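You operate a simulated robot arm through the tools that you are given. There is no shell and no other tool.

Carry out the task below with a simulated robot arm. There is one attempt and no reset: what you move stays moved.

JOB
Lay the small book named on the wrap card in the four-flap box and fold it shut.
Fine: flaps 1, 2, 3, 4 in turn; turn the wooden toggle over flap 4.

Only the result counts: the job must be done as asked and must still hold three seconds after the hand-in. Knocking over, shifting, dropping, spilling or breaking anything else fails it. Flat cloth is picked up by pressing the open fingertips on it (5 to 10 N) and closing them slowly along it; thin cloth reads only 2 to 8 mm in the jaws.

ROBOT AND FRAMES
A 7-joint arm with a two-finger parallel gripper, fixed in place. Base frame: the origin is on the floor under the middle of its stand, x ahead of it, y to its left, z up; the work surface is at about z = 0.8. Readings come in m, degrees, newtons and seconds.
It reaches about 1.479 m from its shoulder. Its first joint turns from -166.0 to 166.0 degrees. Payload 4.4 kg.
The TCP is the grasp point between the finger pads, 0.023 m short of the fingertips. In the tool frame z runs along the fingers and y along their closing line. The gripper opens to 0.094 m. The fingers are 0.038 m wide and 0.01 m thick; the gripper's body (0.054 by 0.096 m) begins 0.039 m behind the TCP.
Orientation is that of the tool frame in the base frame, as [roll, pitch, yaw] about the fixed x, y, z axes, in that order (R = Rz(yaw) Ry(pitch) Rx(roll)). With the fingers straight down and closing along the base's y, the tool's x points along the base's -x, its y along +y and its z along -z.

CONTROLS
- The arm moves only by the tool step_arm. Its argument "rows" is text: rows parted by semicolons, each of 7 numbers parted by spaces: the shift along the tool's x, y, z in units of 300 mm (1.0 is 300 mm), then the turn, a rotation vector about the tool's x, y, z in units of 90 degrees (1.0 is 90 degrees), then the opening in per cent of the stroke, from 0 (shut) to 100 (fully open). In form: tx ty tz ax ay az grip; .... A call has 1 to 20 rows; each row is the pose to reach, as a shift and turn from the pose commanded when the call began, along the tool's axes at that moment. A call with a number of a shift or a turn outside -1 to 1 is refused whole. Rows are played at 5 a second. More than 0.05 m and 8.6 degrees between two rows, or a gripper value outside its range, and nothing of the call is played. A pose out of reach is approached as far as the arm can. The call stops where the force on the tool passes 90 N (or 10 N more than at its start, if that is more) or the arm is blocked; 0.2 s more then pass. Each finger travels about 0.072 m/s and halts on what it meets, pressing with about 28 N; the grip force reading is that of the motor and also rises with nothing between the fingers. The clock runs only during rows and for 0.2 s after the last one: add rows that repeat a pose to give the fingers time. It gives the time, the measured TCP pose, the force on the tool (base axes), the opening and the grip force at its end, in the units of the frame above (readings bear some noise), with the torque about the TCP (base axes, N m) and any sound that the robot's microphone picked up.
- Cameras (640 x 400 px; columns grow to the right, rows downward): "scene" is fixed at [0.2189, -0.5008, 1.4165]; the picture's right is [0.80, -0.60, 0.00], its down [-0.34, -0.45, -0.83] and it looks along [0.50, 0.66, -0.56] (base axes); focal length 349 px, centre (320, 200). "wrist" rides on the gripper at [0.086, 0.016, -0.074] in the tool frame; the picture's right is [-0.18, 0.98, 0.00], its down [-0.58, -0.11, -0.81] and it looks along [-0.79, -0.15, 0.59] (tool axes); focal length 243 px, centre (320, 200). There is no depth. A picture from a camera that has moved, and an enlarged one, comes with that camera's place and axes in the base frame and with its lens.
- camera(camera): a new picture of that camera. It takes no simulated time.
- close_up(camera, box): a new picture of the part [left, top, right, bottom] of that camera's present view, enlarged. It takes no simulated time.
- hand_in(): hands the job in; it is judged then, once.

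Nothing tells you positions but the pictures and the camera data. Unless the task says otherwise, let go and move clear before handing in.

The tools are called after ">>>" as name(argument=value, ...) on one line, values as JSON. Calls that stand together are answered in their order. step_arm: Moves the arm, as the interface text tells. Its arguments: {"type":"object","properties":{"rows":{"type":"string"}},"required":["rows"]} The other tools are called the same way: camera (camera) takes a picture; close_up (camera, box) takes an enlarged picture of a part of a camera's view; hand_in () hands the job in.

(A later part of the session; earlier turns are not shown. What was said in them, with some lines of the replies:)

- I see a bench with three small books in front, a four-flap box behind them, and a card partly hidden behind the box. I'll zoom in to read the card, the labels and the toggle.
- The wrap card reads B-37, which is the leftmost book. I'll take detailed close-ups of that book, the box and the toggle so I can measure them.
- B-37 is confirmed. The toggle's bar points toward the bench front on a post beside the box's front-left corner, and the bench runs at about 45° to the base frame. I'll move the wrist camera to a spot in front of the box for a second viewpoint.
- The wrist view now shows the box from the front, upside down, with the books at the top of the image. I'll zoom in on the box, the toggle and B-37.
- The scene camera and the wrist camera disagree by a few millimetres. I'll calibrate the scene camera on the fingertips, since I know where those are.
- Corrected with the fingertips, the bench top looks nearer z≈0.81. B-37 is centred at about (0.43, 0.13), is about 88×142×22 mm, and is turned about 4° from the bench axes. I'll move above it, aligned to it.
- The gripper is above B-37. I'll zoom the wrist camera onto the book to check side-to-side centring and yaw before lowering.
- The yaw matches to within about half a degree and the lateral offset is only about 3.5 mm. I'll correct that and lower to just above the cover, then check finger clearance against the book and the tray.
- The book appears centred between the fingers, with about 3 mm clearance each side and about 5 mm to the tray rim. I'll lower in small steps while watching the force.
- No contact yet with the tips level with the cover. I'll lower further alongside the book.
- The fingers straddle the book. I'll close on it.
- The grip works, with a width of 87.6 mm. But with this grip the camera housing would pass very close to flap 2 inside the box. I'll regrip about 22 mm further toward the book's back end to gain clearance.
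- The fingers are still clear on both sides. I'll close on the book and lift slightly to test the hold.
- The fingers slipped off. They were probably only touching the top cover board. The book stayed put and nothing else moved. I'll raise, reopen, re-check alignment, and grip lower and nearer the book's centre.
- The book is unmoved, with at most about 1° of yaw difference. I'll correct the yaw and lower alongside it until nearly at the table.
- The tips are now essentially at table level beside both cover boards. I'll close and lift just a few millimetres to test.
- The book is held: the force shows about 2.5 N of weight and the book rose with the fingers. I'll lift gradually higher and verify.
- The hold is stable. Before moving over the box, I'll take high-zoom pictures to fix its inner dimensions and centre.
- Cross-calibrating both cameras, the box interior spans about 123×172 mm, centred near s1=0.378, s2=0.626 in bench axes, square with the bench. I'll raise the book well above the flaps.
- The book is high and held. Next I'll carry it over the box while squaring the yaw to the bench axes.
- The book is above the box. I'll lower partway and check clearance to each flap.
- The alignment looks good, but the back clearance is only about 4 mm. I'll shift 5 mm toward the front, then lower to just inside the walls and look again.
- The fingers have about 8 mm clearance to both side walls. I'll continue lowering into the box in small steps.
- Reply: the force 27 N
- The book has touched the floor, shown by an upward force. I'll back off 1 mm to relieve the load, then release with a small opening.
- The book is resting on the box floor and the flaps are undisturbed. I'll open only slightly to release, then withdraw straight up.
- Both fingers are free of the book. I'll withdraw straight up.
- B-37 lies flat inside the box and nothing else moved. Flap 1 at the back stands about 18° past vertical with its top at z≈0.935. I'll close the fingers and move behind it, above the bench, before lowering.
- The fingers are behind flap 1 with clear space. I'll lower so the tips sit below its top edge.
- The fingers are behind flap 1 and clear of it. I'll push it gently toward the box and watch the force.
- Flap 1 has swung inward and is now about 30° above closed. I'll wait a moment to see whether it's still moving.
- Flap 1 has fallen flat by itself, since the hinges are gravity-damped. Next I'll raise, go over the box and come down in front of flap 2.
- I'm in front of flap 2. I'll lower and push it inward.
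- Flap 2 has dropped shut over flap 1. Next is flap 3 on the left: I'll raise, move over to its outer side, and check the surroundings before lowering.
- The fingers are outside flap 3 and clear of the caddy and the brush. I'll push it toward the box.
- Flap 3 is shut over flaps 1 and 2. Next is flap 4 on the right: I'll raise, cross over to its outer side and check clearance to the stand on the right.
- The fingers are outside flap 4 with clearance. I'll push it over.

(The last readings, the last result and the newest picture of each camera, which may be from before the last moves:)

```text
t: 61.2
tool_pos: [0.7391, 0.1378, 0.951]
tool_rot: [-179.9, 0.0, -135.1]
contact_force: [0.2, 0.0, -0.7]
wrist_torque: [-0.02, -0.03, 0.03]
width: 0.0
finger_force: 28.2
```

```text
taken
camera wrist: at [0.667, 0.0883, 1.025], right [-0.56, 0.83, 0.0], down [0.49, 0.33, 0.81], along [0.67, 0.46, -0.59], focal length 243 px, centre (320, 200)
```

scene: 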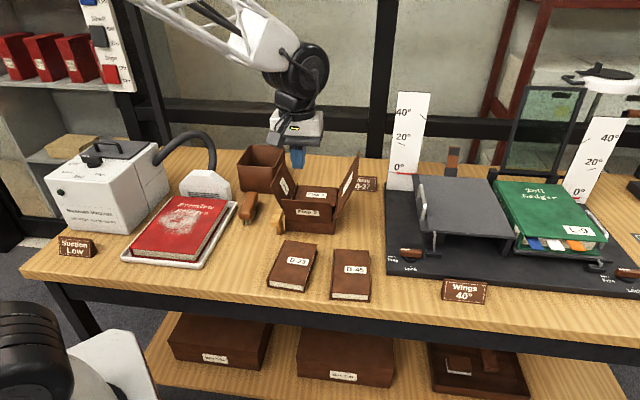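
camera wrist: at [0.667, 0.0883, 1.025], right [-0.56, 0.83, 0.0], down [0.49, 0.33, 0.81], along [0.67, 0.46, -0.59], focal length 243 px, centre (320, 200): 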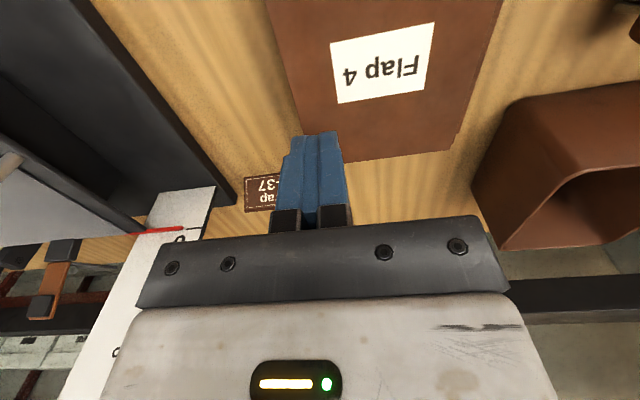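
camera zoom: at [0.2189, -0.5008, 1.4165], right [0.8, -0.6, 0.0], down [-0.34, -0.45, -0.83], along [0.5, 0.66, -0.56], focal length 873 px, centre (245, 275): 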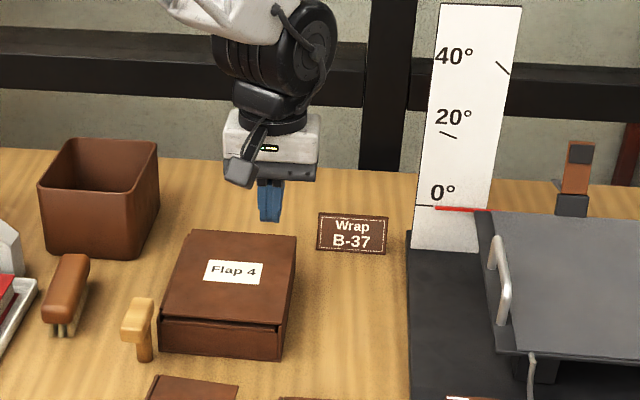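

All four flaps are down in order. I'll look closely at the toggle and the front-left corner of the closed box.

>>> step_arm(rows="0 0 -0.1 0 0 0 0; 0 0 -0.2 0 0 0 0; 0 0 -0.3 0 0 0 0; 0 0 -0.4 0 0 0 0; 0 0 -0.5 0 0 0 0; 0 0 -0.5 0 0 0 0")

>>> close_up(camera="scene", box=[280, 180, 345, 240])

>>> close_up(camera="scene", box=[280, 200, 320, 240])

```text
t: 62.6
tool_pos: [0.7387, 0.1381, 1.1013]
tool_rot: [180.0, -0.1, -135.0]
contact_force: [0.3, 0.3, 0.4]
wrist_torque: [-0.02, 0.03, -0.01]
width: 0.0002
finger_force: 28.0
```

```text
6.67 times, centred on (312, 210) of scene
camera zoom: at [0.2189, -0.5008, 1.4165], right [0.8, -0.6, 0.0], down [-0.34, -0.45, -0.83], along [0.5, 0.66, -0.56], focal length 2327 px, centre (370, 133)
```

zoom: 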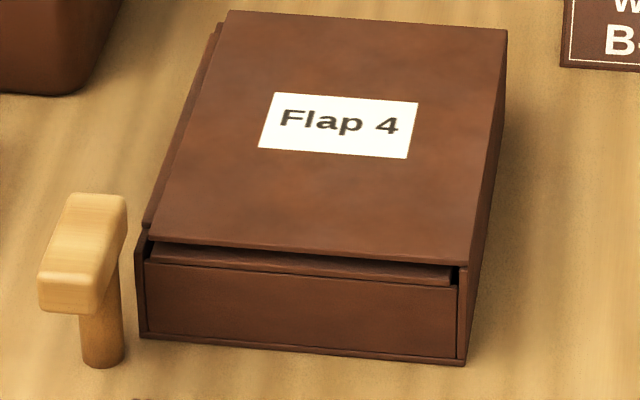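

```text
10.00 times, centred on (300, 220) of scene
camera zoom: at [0.2189, -0.5008, 1.4165], right [0.8, -0.6, 0.0], down [-0.34, -0.45, -0.83], along [0.5, 0.66, -0.56], focal length 3491 px, centre (520, 0)
```

zoom: 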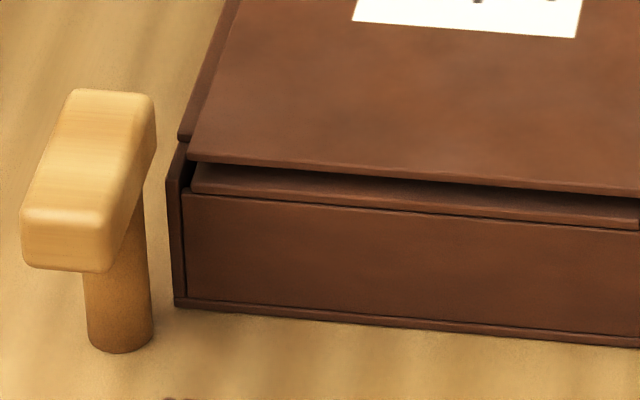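

The closed box looks right. The toggle's pivot is at about s1=0.300, s2=0.518 and its bar is at z≈0.860–0.875, clear above flap 4's top at about 0.85. It needs about a 135° turn so the bar points diagonally over the flap corner. I'll move the closed fingers over to the outer side of the bar.

>>> step_arm(rows="0.0755 0.087 0 0 0 0 0; 0.151 0.174 0 0 0 0 0; 0.2265 0.2615 0 0 0 0 0; 0.302 0.349 0 0 0 0 0; 0.3775 0.436 0 0 0 0 0; 0.453 0.523 0 0 0 0 0; 0.453 0.523 0 0 0 0 0")

>>> close_up(camera="scene", box=[240, 120, 350, 250])

>>> camera(camera="wrist")

```text
t: 64.2
tool_pos: [0.5287, 0.1516, 1.1017]
tool_rot: [179.9, 0.0, -135.0]
contact_force: [0.3, -0.2, -0.3]
wrist_torque: [0.03, 0.01, -0.03]
width: 0.0
finger_force: 27.9
```

```text
3.08 times, centred on (295, 185) of scene
camera zoom: at [0.2189, -0.5008, 1.4165], right [0.8, -0.6, 0.0], down [-0.34, -0.45, -0.83], along [0.5, 0.66, -0.56], focal length 1074 px, centre (397, 246)
```

zoom: 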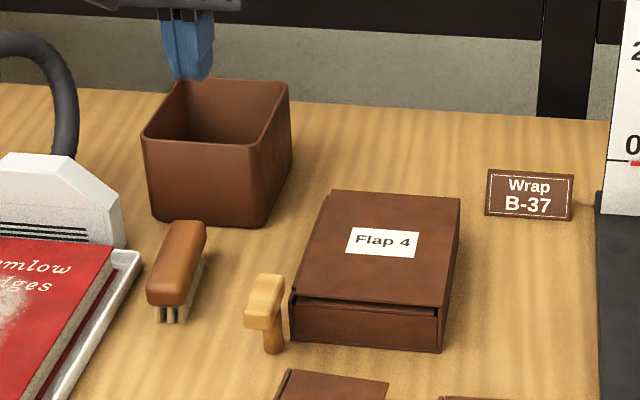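

```text
taken
camera wrist: at [0.4589, 0.1018, 1.1765], right [-0.56, 0.83, 0.0], down [0.49, 0.33, 0.81], along [0.67, 0.46, -0.59], focal length 243 px, centre (320, 200)
```

wrist: 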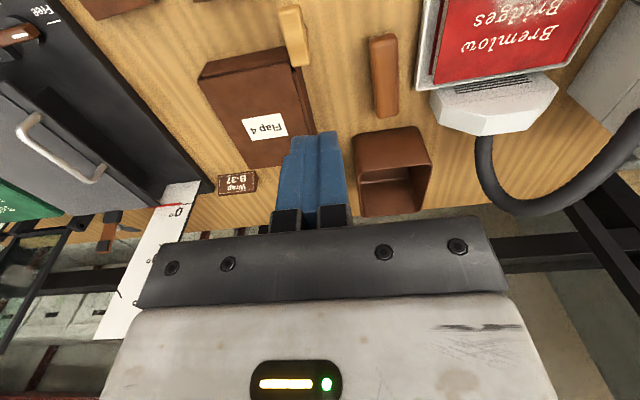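

>>> close_up(camera="wrist", box=[250, 0, 350, 80])

>>> close_up(camera="scene", box=[282, 202, 322, 242])

```text
5.00 times, centred on (300, 40) of wrist
camera zoom: at [0.4589, 0.1018, 1.1765], right [-0.56, 0.83, 0.0], down [0.49, 0.33, 0.81], along [0.67, 0.46, -0.59], focal length 1213 px, centre (420, 1000)
```

zoom: 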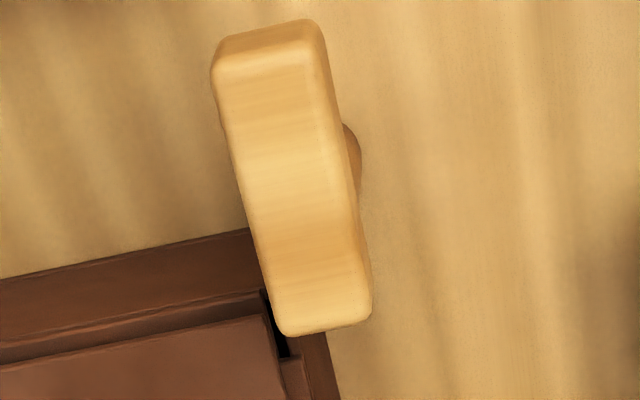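

```text
10.00 times, centred on (302, 222) of scene
camera zoom: at [0.2189, -0.5008, 1.4165], right [0.8, -0.6, 0.0], down [-0.34, -0.45, -0.83], along [0.5, 0.66, -0.56], focal length 3491 px, centre (500, -20)
```

zoom: 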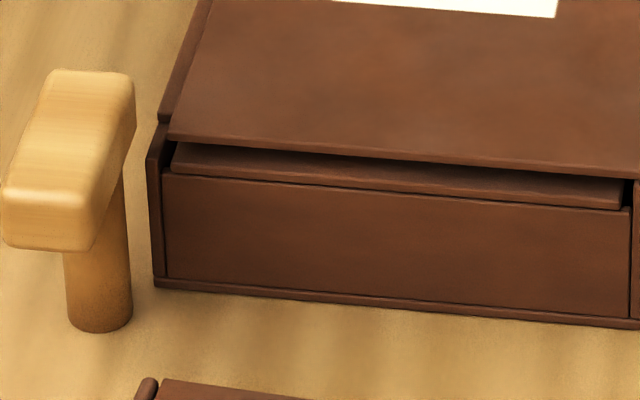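

The pivot is at (s1, s2) ≈ (0.2995, 0.519) and flap 4's corner is at (0.318, 0.536), so a diagonal bar will cover it. I'll lower the fingertips beside the bar's outer end.

>>> step_arm(rows="0 0 0.12 0 0 0 0; 0 0 0.24 0 0 0 0; 0 0 0.36 0 0 0 0; 0 0 0.48 0 0 0 0; 0 0 0.6 0 0 0 0; 0 0 0.68 0 0 0 0; 0 0 0.719 0 0 0 0; 0 0 0.719 0 0 0 0")

>>> close_up(camera="scene", box=[255, 170, 345, 250])

>>> camera(camera="wrist")

```text
t: 66.0
tool_pos: [0.5297, 0.1542, 0.8856]
tool_rot: [-180.0, 0.1, -135.0]
contact_force: [0.0, -0.6, 0.0]
wrist_torque: [0.0, -0.03, -0.04]
width: 0.0
finger_force: 28.3
```

```text
5.00 times, centred on (300, 210) of scene
camera zoom: at [0.2189, -0.5008, 1.4165], right [0.8, -0.6, 0.0], down [-0.34, -0.45, -0.83], along [0.5, 0.66, -0.56], focal length 1745 px, centre (420, 150)
```

zoom: 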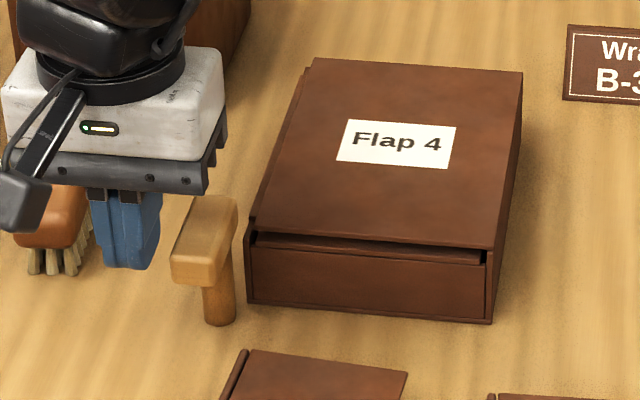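

```text
taken
camera wrist: at [0.4597, 0.1044, 0.9599], right [-0.56, 0.83, 0.0], down [0.49, 0.33, 0.81], along [0.67, 0.46, -0.59], focal length 243 px, centre (320, 200)
```

wrist: 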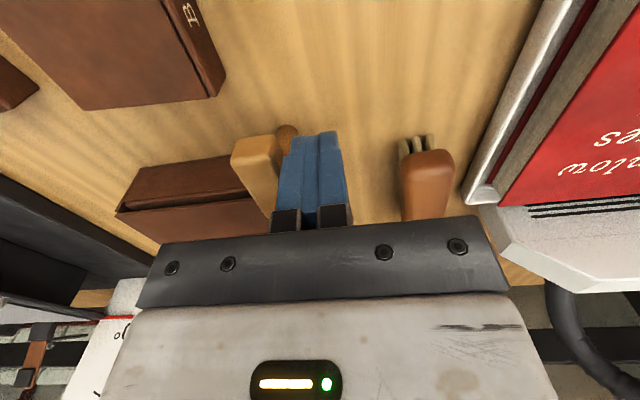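

The fingers are beside the bar's outer end. I'll push it around its pivot along an arc, doing the first part and then checking.

>>> step_arm(rows="-0.003 -0.02 0 0 0 0 0; -0.0067 -0.0433 0 0 0 0 0; 0.0103 -0.063 0 0 0 0 0; 0.023 -0.0903 0 0 0 0 0; 0.0273 -0.1243 0 0 0 0 0; 0.02 -0.1617 0 0 0 0 0; 0.02 -0.1617 0 0 0 0 0")

>>> close_up(camera="scene", box=[255, 170, 345, 250])

>>> close_up(camera="wrist", box=[180, 60, 460, 240])

```text
t: 67.6
tool_pos: [0.5611, 0.1142, 0.8849]
tool_rot: [180.0, 0.0, -135.0]
contact_force: [-0.8, 0.1, -0.4]
wrist_torque: [0.01, 0.0, 0.03]
width: 0.0
finger_force: 27.7
```

```text
5.00 times, centred on (300, 210) of scene
camera zoom: at [0.2189, -0.5008, 1.4165], right [0.8, -0.6, 0.0], down [-0.34, -0.45, -0.83], along [0.5, 0.66, -0.56], focal length 1745 px, centre (420, 150)
```

zoom: 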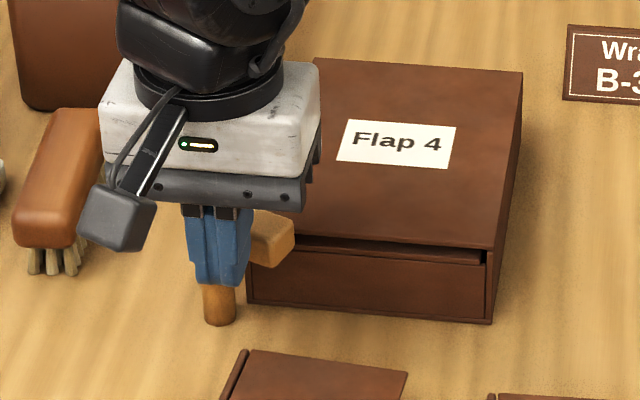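

```text
2.22 times, centred on (320, 150) of wrist
camera zoom: at [0.4899, 0.0652, 0.9595], right [-0.56, 0.83, 0.0], down [0.49, 0.33, 0.81], along [0.67, 0.46, -0.59], focal length 539 px, centre (320, 311)
```

zoom: 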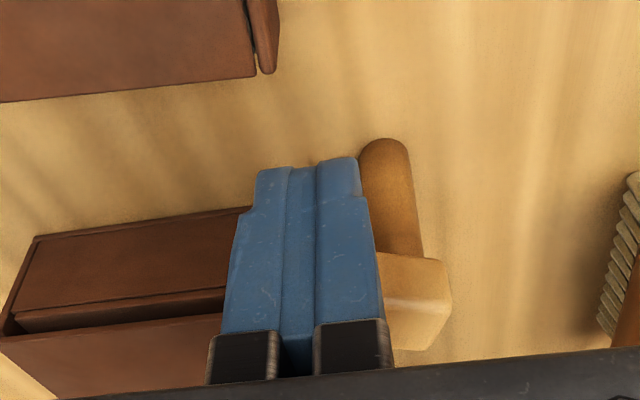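

The bar is turning with the push. I'll continue along the arc.

>>> step_arm(rows="-0.02 -0.035 0 0 0 0 0; -0.037 -0.05 0 0 0 0 0; -0.0533 -0.0633 0 0 0 0 0; -0.066 -0.074 0 0 0 0 0; -0.079 -0.0836 0 0 0 0 0; -0.079 -0.0836 0 0 0 0 0")

>>> close_up(camera="scene", box=[255, 170, 345, 250])

>>> close_up(camera="wrist", box=[180, 60, 460, 240])

```text
t: 69.0
tool_pos: [0.5957, 0.1128, 0.8866]
tool_rot: [-180.0, 0.1, -134.9]
contact_force: [0.7, -0.3, -0.9]
wrist_torque: [-0.06, 0.0, 0.02]
width: 0.0
finger_force: 28.1
```

```text
5.00 times, centred on (300, 210) of scene
camera zoom: at [0.2189, -0.5008, 1.4165], right [0.8, -0.6, 0.0], down [-0.34, -0.45, -0.83], along [0.5, 0.66, -0.56], focal length 1745 px, centre (420, 150)
```

zoom: 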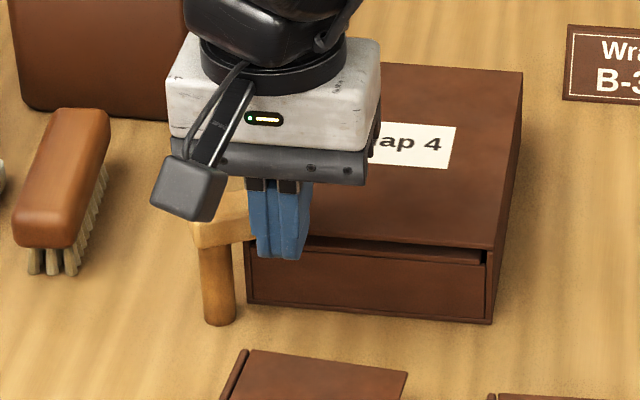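

```text
2.22 times, centred on (320, 150) of wrist
camera zoom: at [0.5251, 0.0636, 0.9607], right [-0.56, 0.83, 0.0], down [0.49, 0.33, 0.81], along [0.67, 0.46, -0.59], focal length 539 px, centre (320, 311)
```

zoom: 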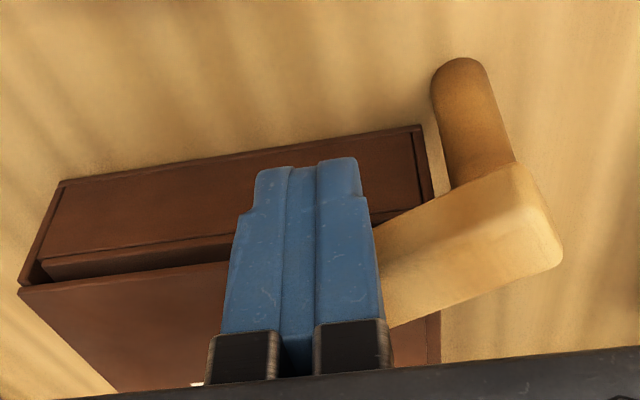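

The bar is now swinging over the box's front-left corner. I'll push a bit further toward the diagonal.

>>> step_arm(rows="-0.017 -0.007 0 0 0 0 0; -0.034 -0.0127 0 0 0 0 0; -0.048 -0.0135 0 0 0 0 0; -0.06 -0.0137 0 0 0 0 0; -0.06 -0.0137 0 0 0 0 0")

>>> close_up(camera="scene", box=[255, 170, 345, 250])

>>> close_up(camera="wrist", box=[180, 60, 460, 240])

```text
t: 70.2
tool_pos: [0.6105, 0.1226, 0.8864]
tool_rot: [179.9, 0.1, -135.0]
contact_force: [-3.9, -5.5, 3.1]
wrist_torque: [-0.07, 0.01, 0.05]
width: 0.0
finger_force: 28.3
```

```text
5.00 times, centred on (300, 210) of scene
camera zoom: at [0.2189, -0.5008, 1.4165], right [0.8, -0.6, 0.0], down [-0.34, -0.45, -0.83], along [0.5, 0.66, -0.56], focal length 1745 px, centre (420, 150)
```

zoom: 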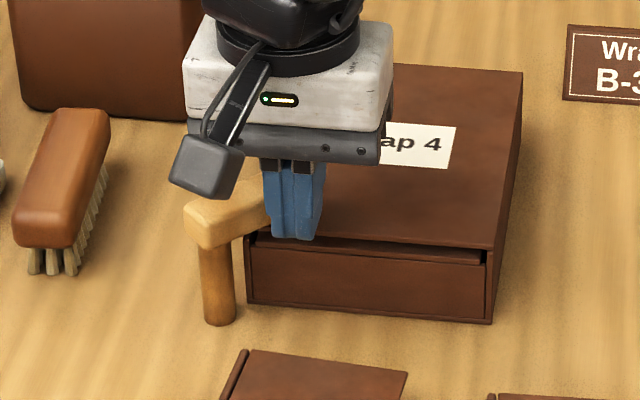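

```text
2.22 times, centred on (320, 150) of wrist
camera zoom: at [0.5403, 0.0737, 0.9604], right [-0.56, 0.83, 0.0], down [0.49, 0.33, 0.81], along [0.67, 0.46, -0.59], focal length 539 px, centre (320, 311)
```

zoom: 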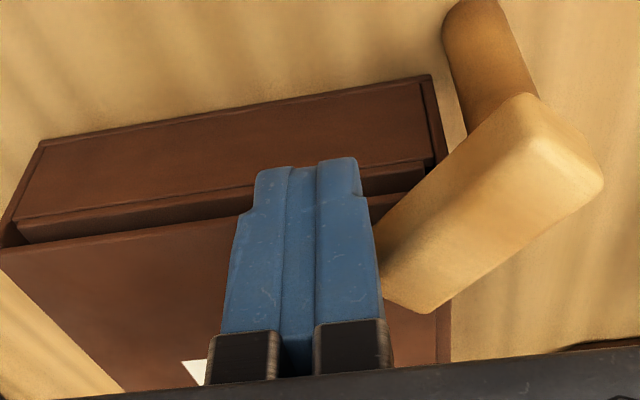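

The bar now sits at about 45° over flap 4's corner, and I feel light resistance. I'll back away from the bar, rise, and check its position.

>>> step_arm(rows="0.02 -0.02 0 0 0 0 0; 0.045 -0.045 0 0 0 0 0; 0.06 -0.06 -0.05 0 0 0 0; 0.06 -0.06 -0.16 0 0 0 0; 0.06 -0.06 -0.28 0 0 0 0; 0.06 -0.06 -0.4 0 0 0 0; 0.06 -0.06 -0.52 0 0 0 0; 0.06 -0.06 -0.64 0 0 0 0; 0.06 -0.06 -0.72 0 0 0 0; 0.06 -0.06 -0.72 0 0 0 0")

>>> close_up(camera="scene", box=[275, 175, 350, 245])

>>> camera(camera="wrist")

>>> camera(camera="scene")

```text
t: 72.4
tool_pos: [0.6106, 0.0982, 1.1033]
tool_rot: [179.9, 0.1, -135.0]
contact_force: [0.3, -0.1, -0.5]
wrist_torque: [-0.01, 0.02, 0.01]
width: 0.0002
finger_force: 28.4
```

```text
5.71 times, centred on (312, 210) of scene
camera zoom: at [0.2189, -0.5008, 1.4165], right [0.8, -0.6, 0.0], down [-0.34, -0.45, -0.83], along [0.5, 0.66, -0.56], focal length 1995 px, centre (363, 143)
```

zoom: 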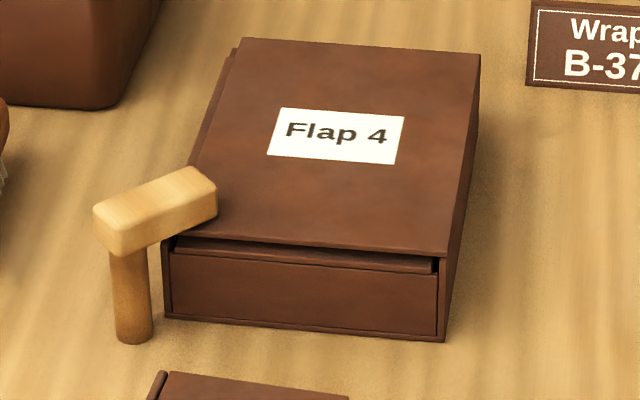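

```text
taken
camera wrist: at [0.5392, 0.0489, 1.1776], right [-0.56, 0.83, 0.0], down [0.49, 0.33, 0.81], along [0.67, 0.46, -0.59], focal length 243 px, centre (320, 200)
```

wrist: 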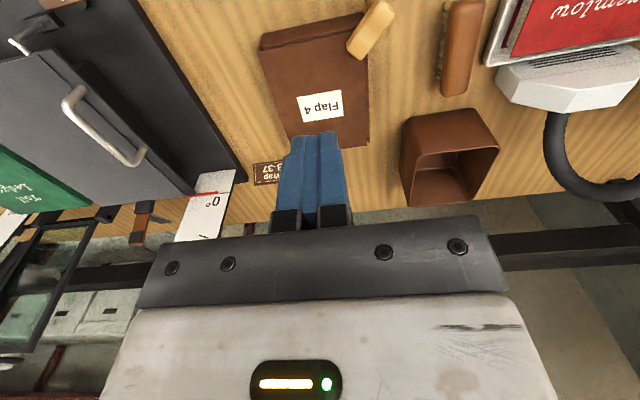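

```text
taken
```

scene: 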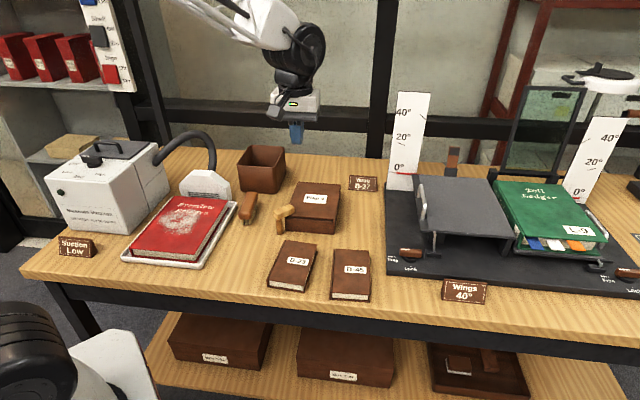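

>>> close_up(camera="wrist", box=[250, 0, 410, 150])

>>> close_up(camera="scene", box=[280, 195, 325, 240])

```text
2.67 times, centred on (330, 75) of wrist
camera zoom: at [0.5392, 0.0489, 1.1776], right [-0.56, 0.83, 0.0], down [0.49, 0.33, 0.81], along [0.67, 0.46, -0.59], focal length 647 px, centre (293, 533)
```

zoom: 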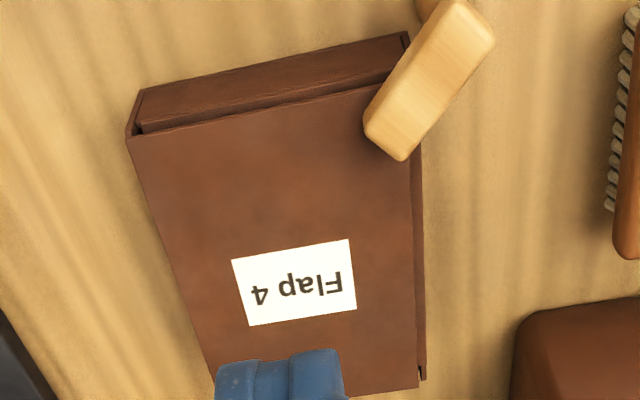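

```text
8.89 times, centred on (302, 218) of scene
camera zoom: at [0.2189, -0.5008, 1.4165], right [0.8, -0.6, 0.0], down [-0.34, -0.45, -0.83], along [0.5, 0.66, -0.56], focal length 3103 px, centre (476, 44)
```

zoom: 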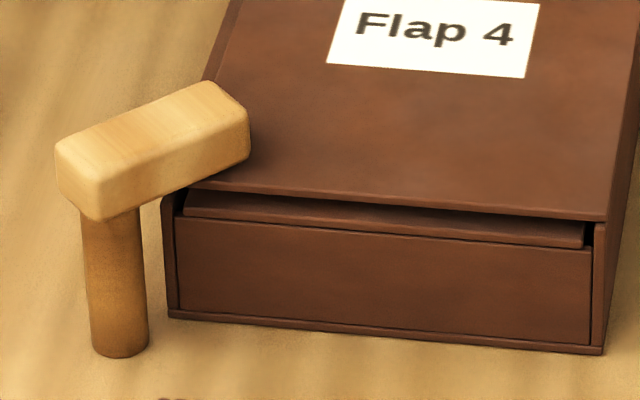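

The bar lies at about 45° over flap 4's corner, all flaps are flat, and the other items look unmoved. I'll move the arm further clear and do a last stability check.

>>> step_arm(rows="0.08 0 -0.08 0 0 0 0; 0.16 0 -0.16 0 0 0 0; 0.24 0 -0.2 0 0 0 0; 0.34 0 -0.2 0 0 0 0; 0.44 0 -0.2 0 0 0 0; 0.44 0 -0.2 0 0 0 0; 0.44 0 -0.2 0 0 0 0; 0.44 0 -0.2 0 0 0 0; 0.44 0 -0.2 0 0 0 0")

>>> close_up(camera="scene", box=[200, 150, 400, 310])

>>> close_up(camera="scene", box=[280, 170, 350, 240])

```text
t: 74.4
tool_pos: [0.5169, 0.0028, 1.1615]
tool_rot: [180.0, -0.1, -135.1]
contact_force: [0.6, 0.8, -0.4]
wrist_torque: [-0.01, -0.01, 0.0]
width: 0.0
finger_force: 28.0
```

```text
2.50 times, centred on (300, 230) of scene
camera zoom: at [0.2189, -0.5008, 1.4165], right [0.8, -0.6, 0.0], down [-0.34, -0.45, -0.83], along [0.5, 0.66, -0.56], focal length 873 px, centre (370, 125)
```

zoom: 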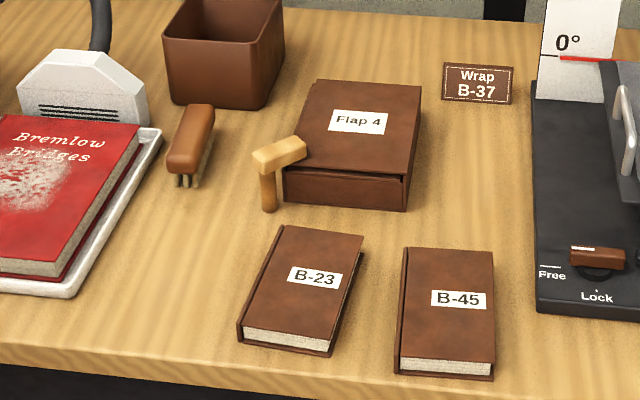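

```text
5.71 times, centred on (315, 205) of scene
camera zoom: at [0.2189, -0.5008, 1.4165], right [0.8, -0.6, 0.0], down [-0.34, -0.45, -0.83], along [0.5, 0.66, -0.56], focal length 1995 px, centre (349, 171)
```

zoom: 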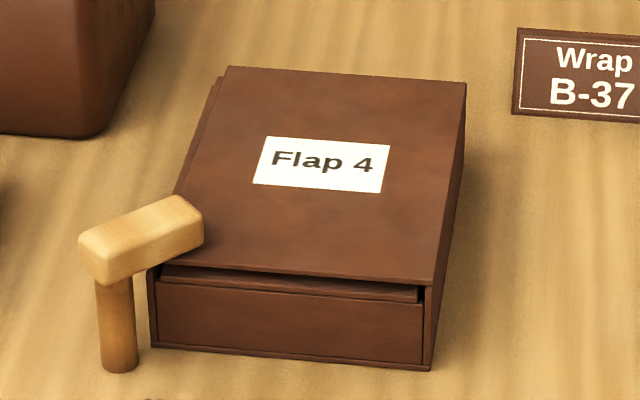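

Everything is stable: book B-37 is in the box, flaps 1 to 4 are folded in order, and the toggle is turned over flap 4. Nothing else looks moved and the arm is clear, so I'm handing in.

>>> hand_in()

```text
The job is handed in.
```

The job is handed in, but no verdict has come back. Book B-37 is in the four-flap box, and flaps 1, 2, 3 and 4 were folded shut in that order. The toggle is turned over flap 4.

- **Book:** it lies flat on the box floor. One grip slipped off it before the final lift, and the book stayed where it was on the table.
- **Flaps:** I pushed each one past upright and it settled flat by itself.
- **Toggle:** the bar sits at about 45° over flap 4's front-left corner, a turn of about 135°. I didn't test whether it can turn further.
- **Surroundings:** in the last pictures the other books, brush, caddy, tray and card look unmoved. The box stayed in place to within about a millimetre, and the arm is well clear.
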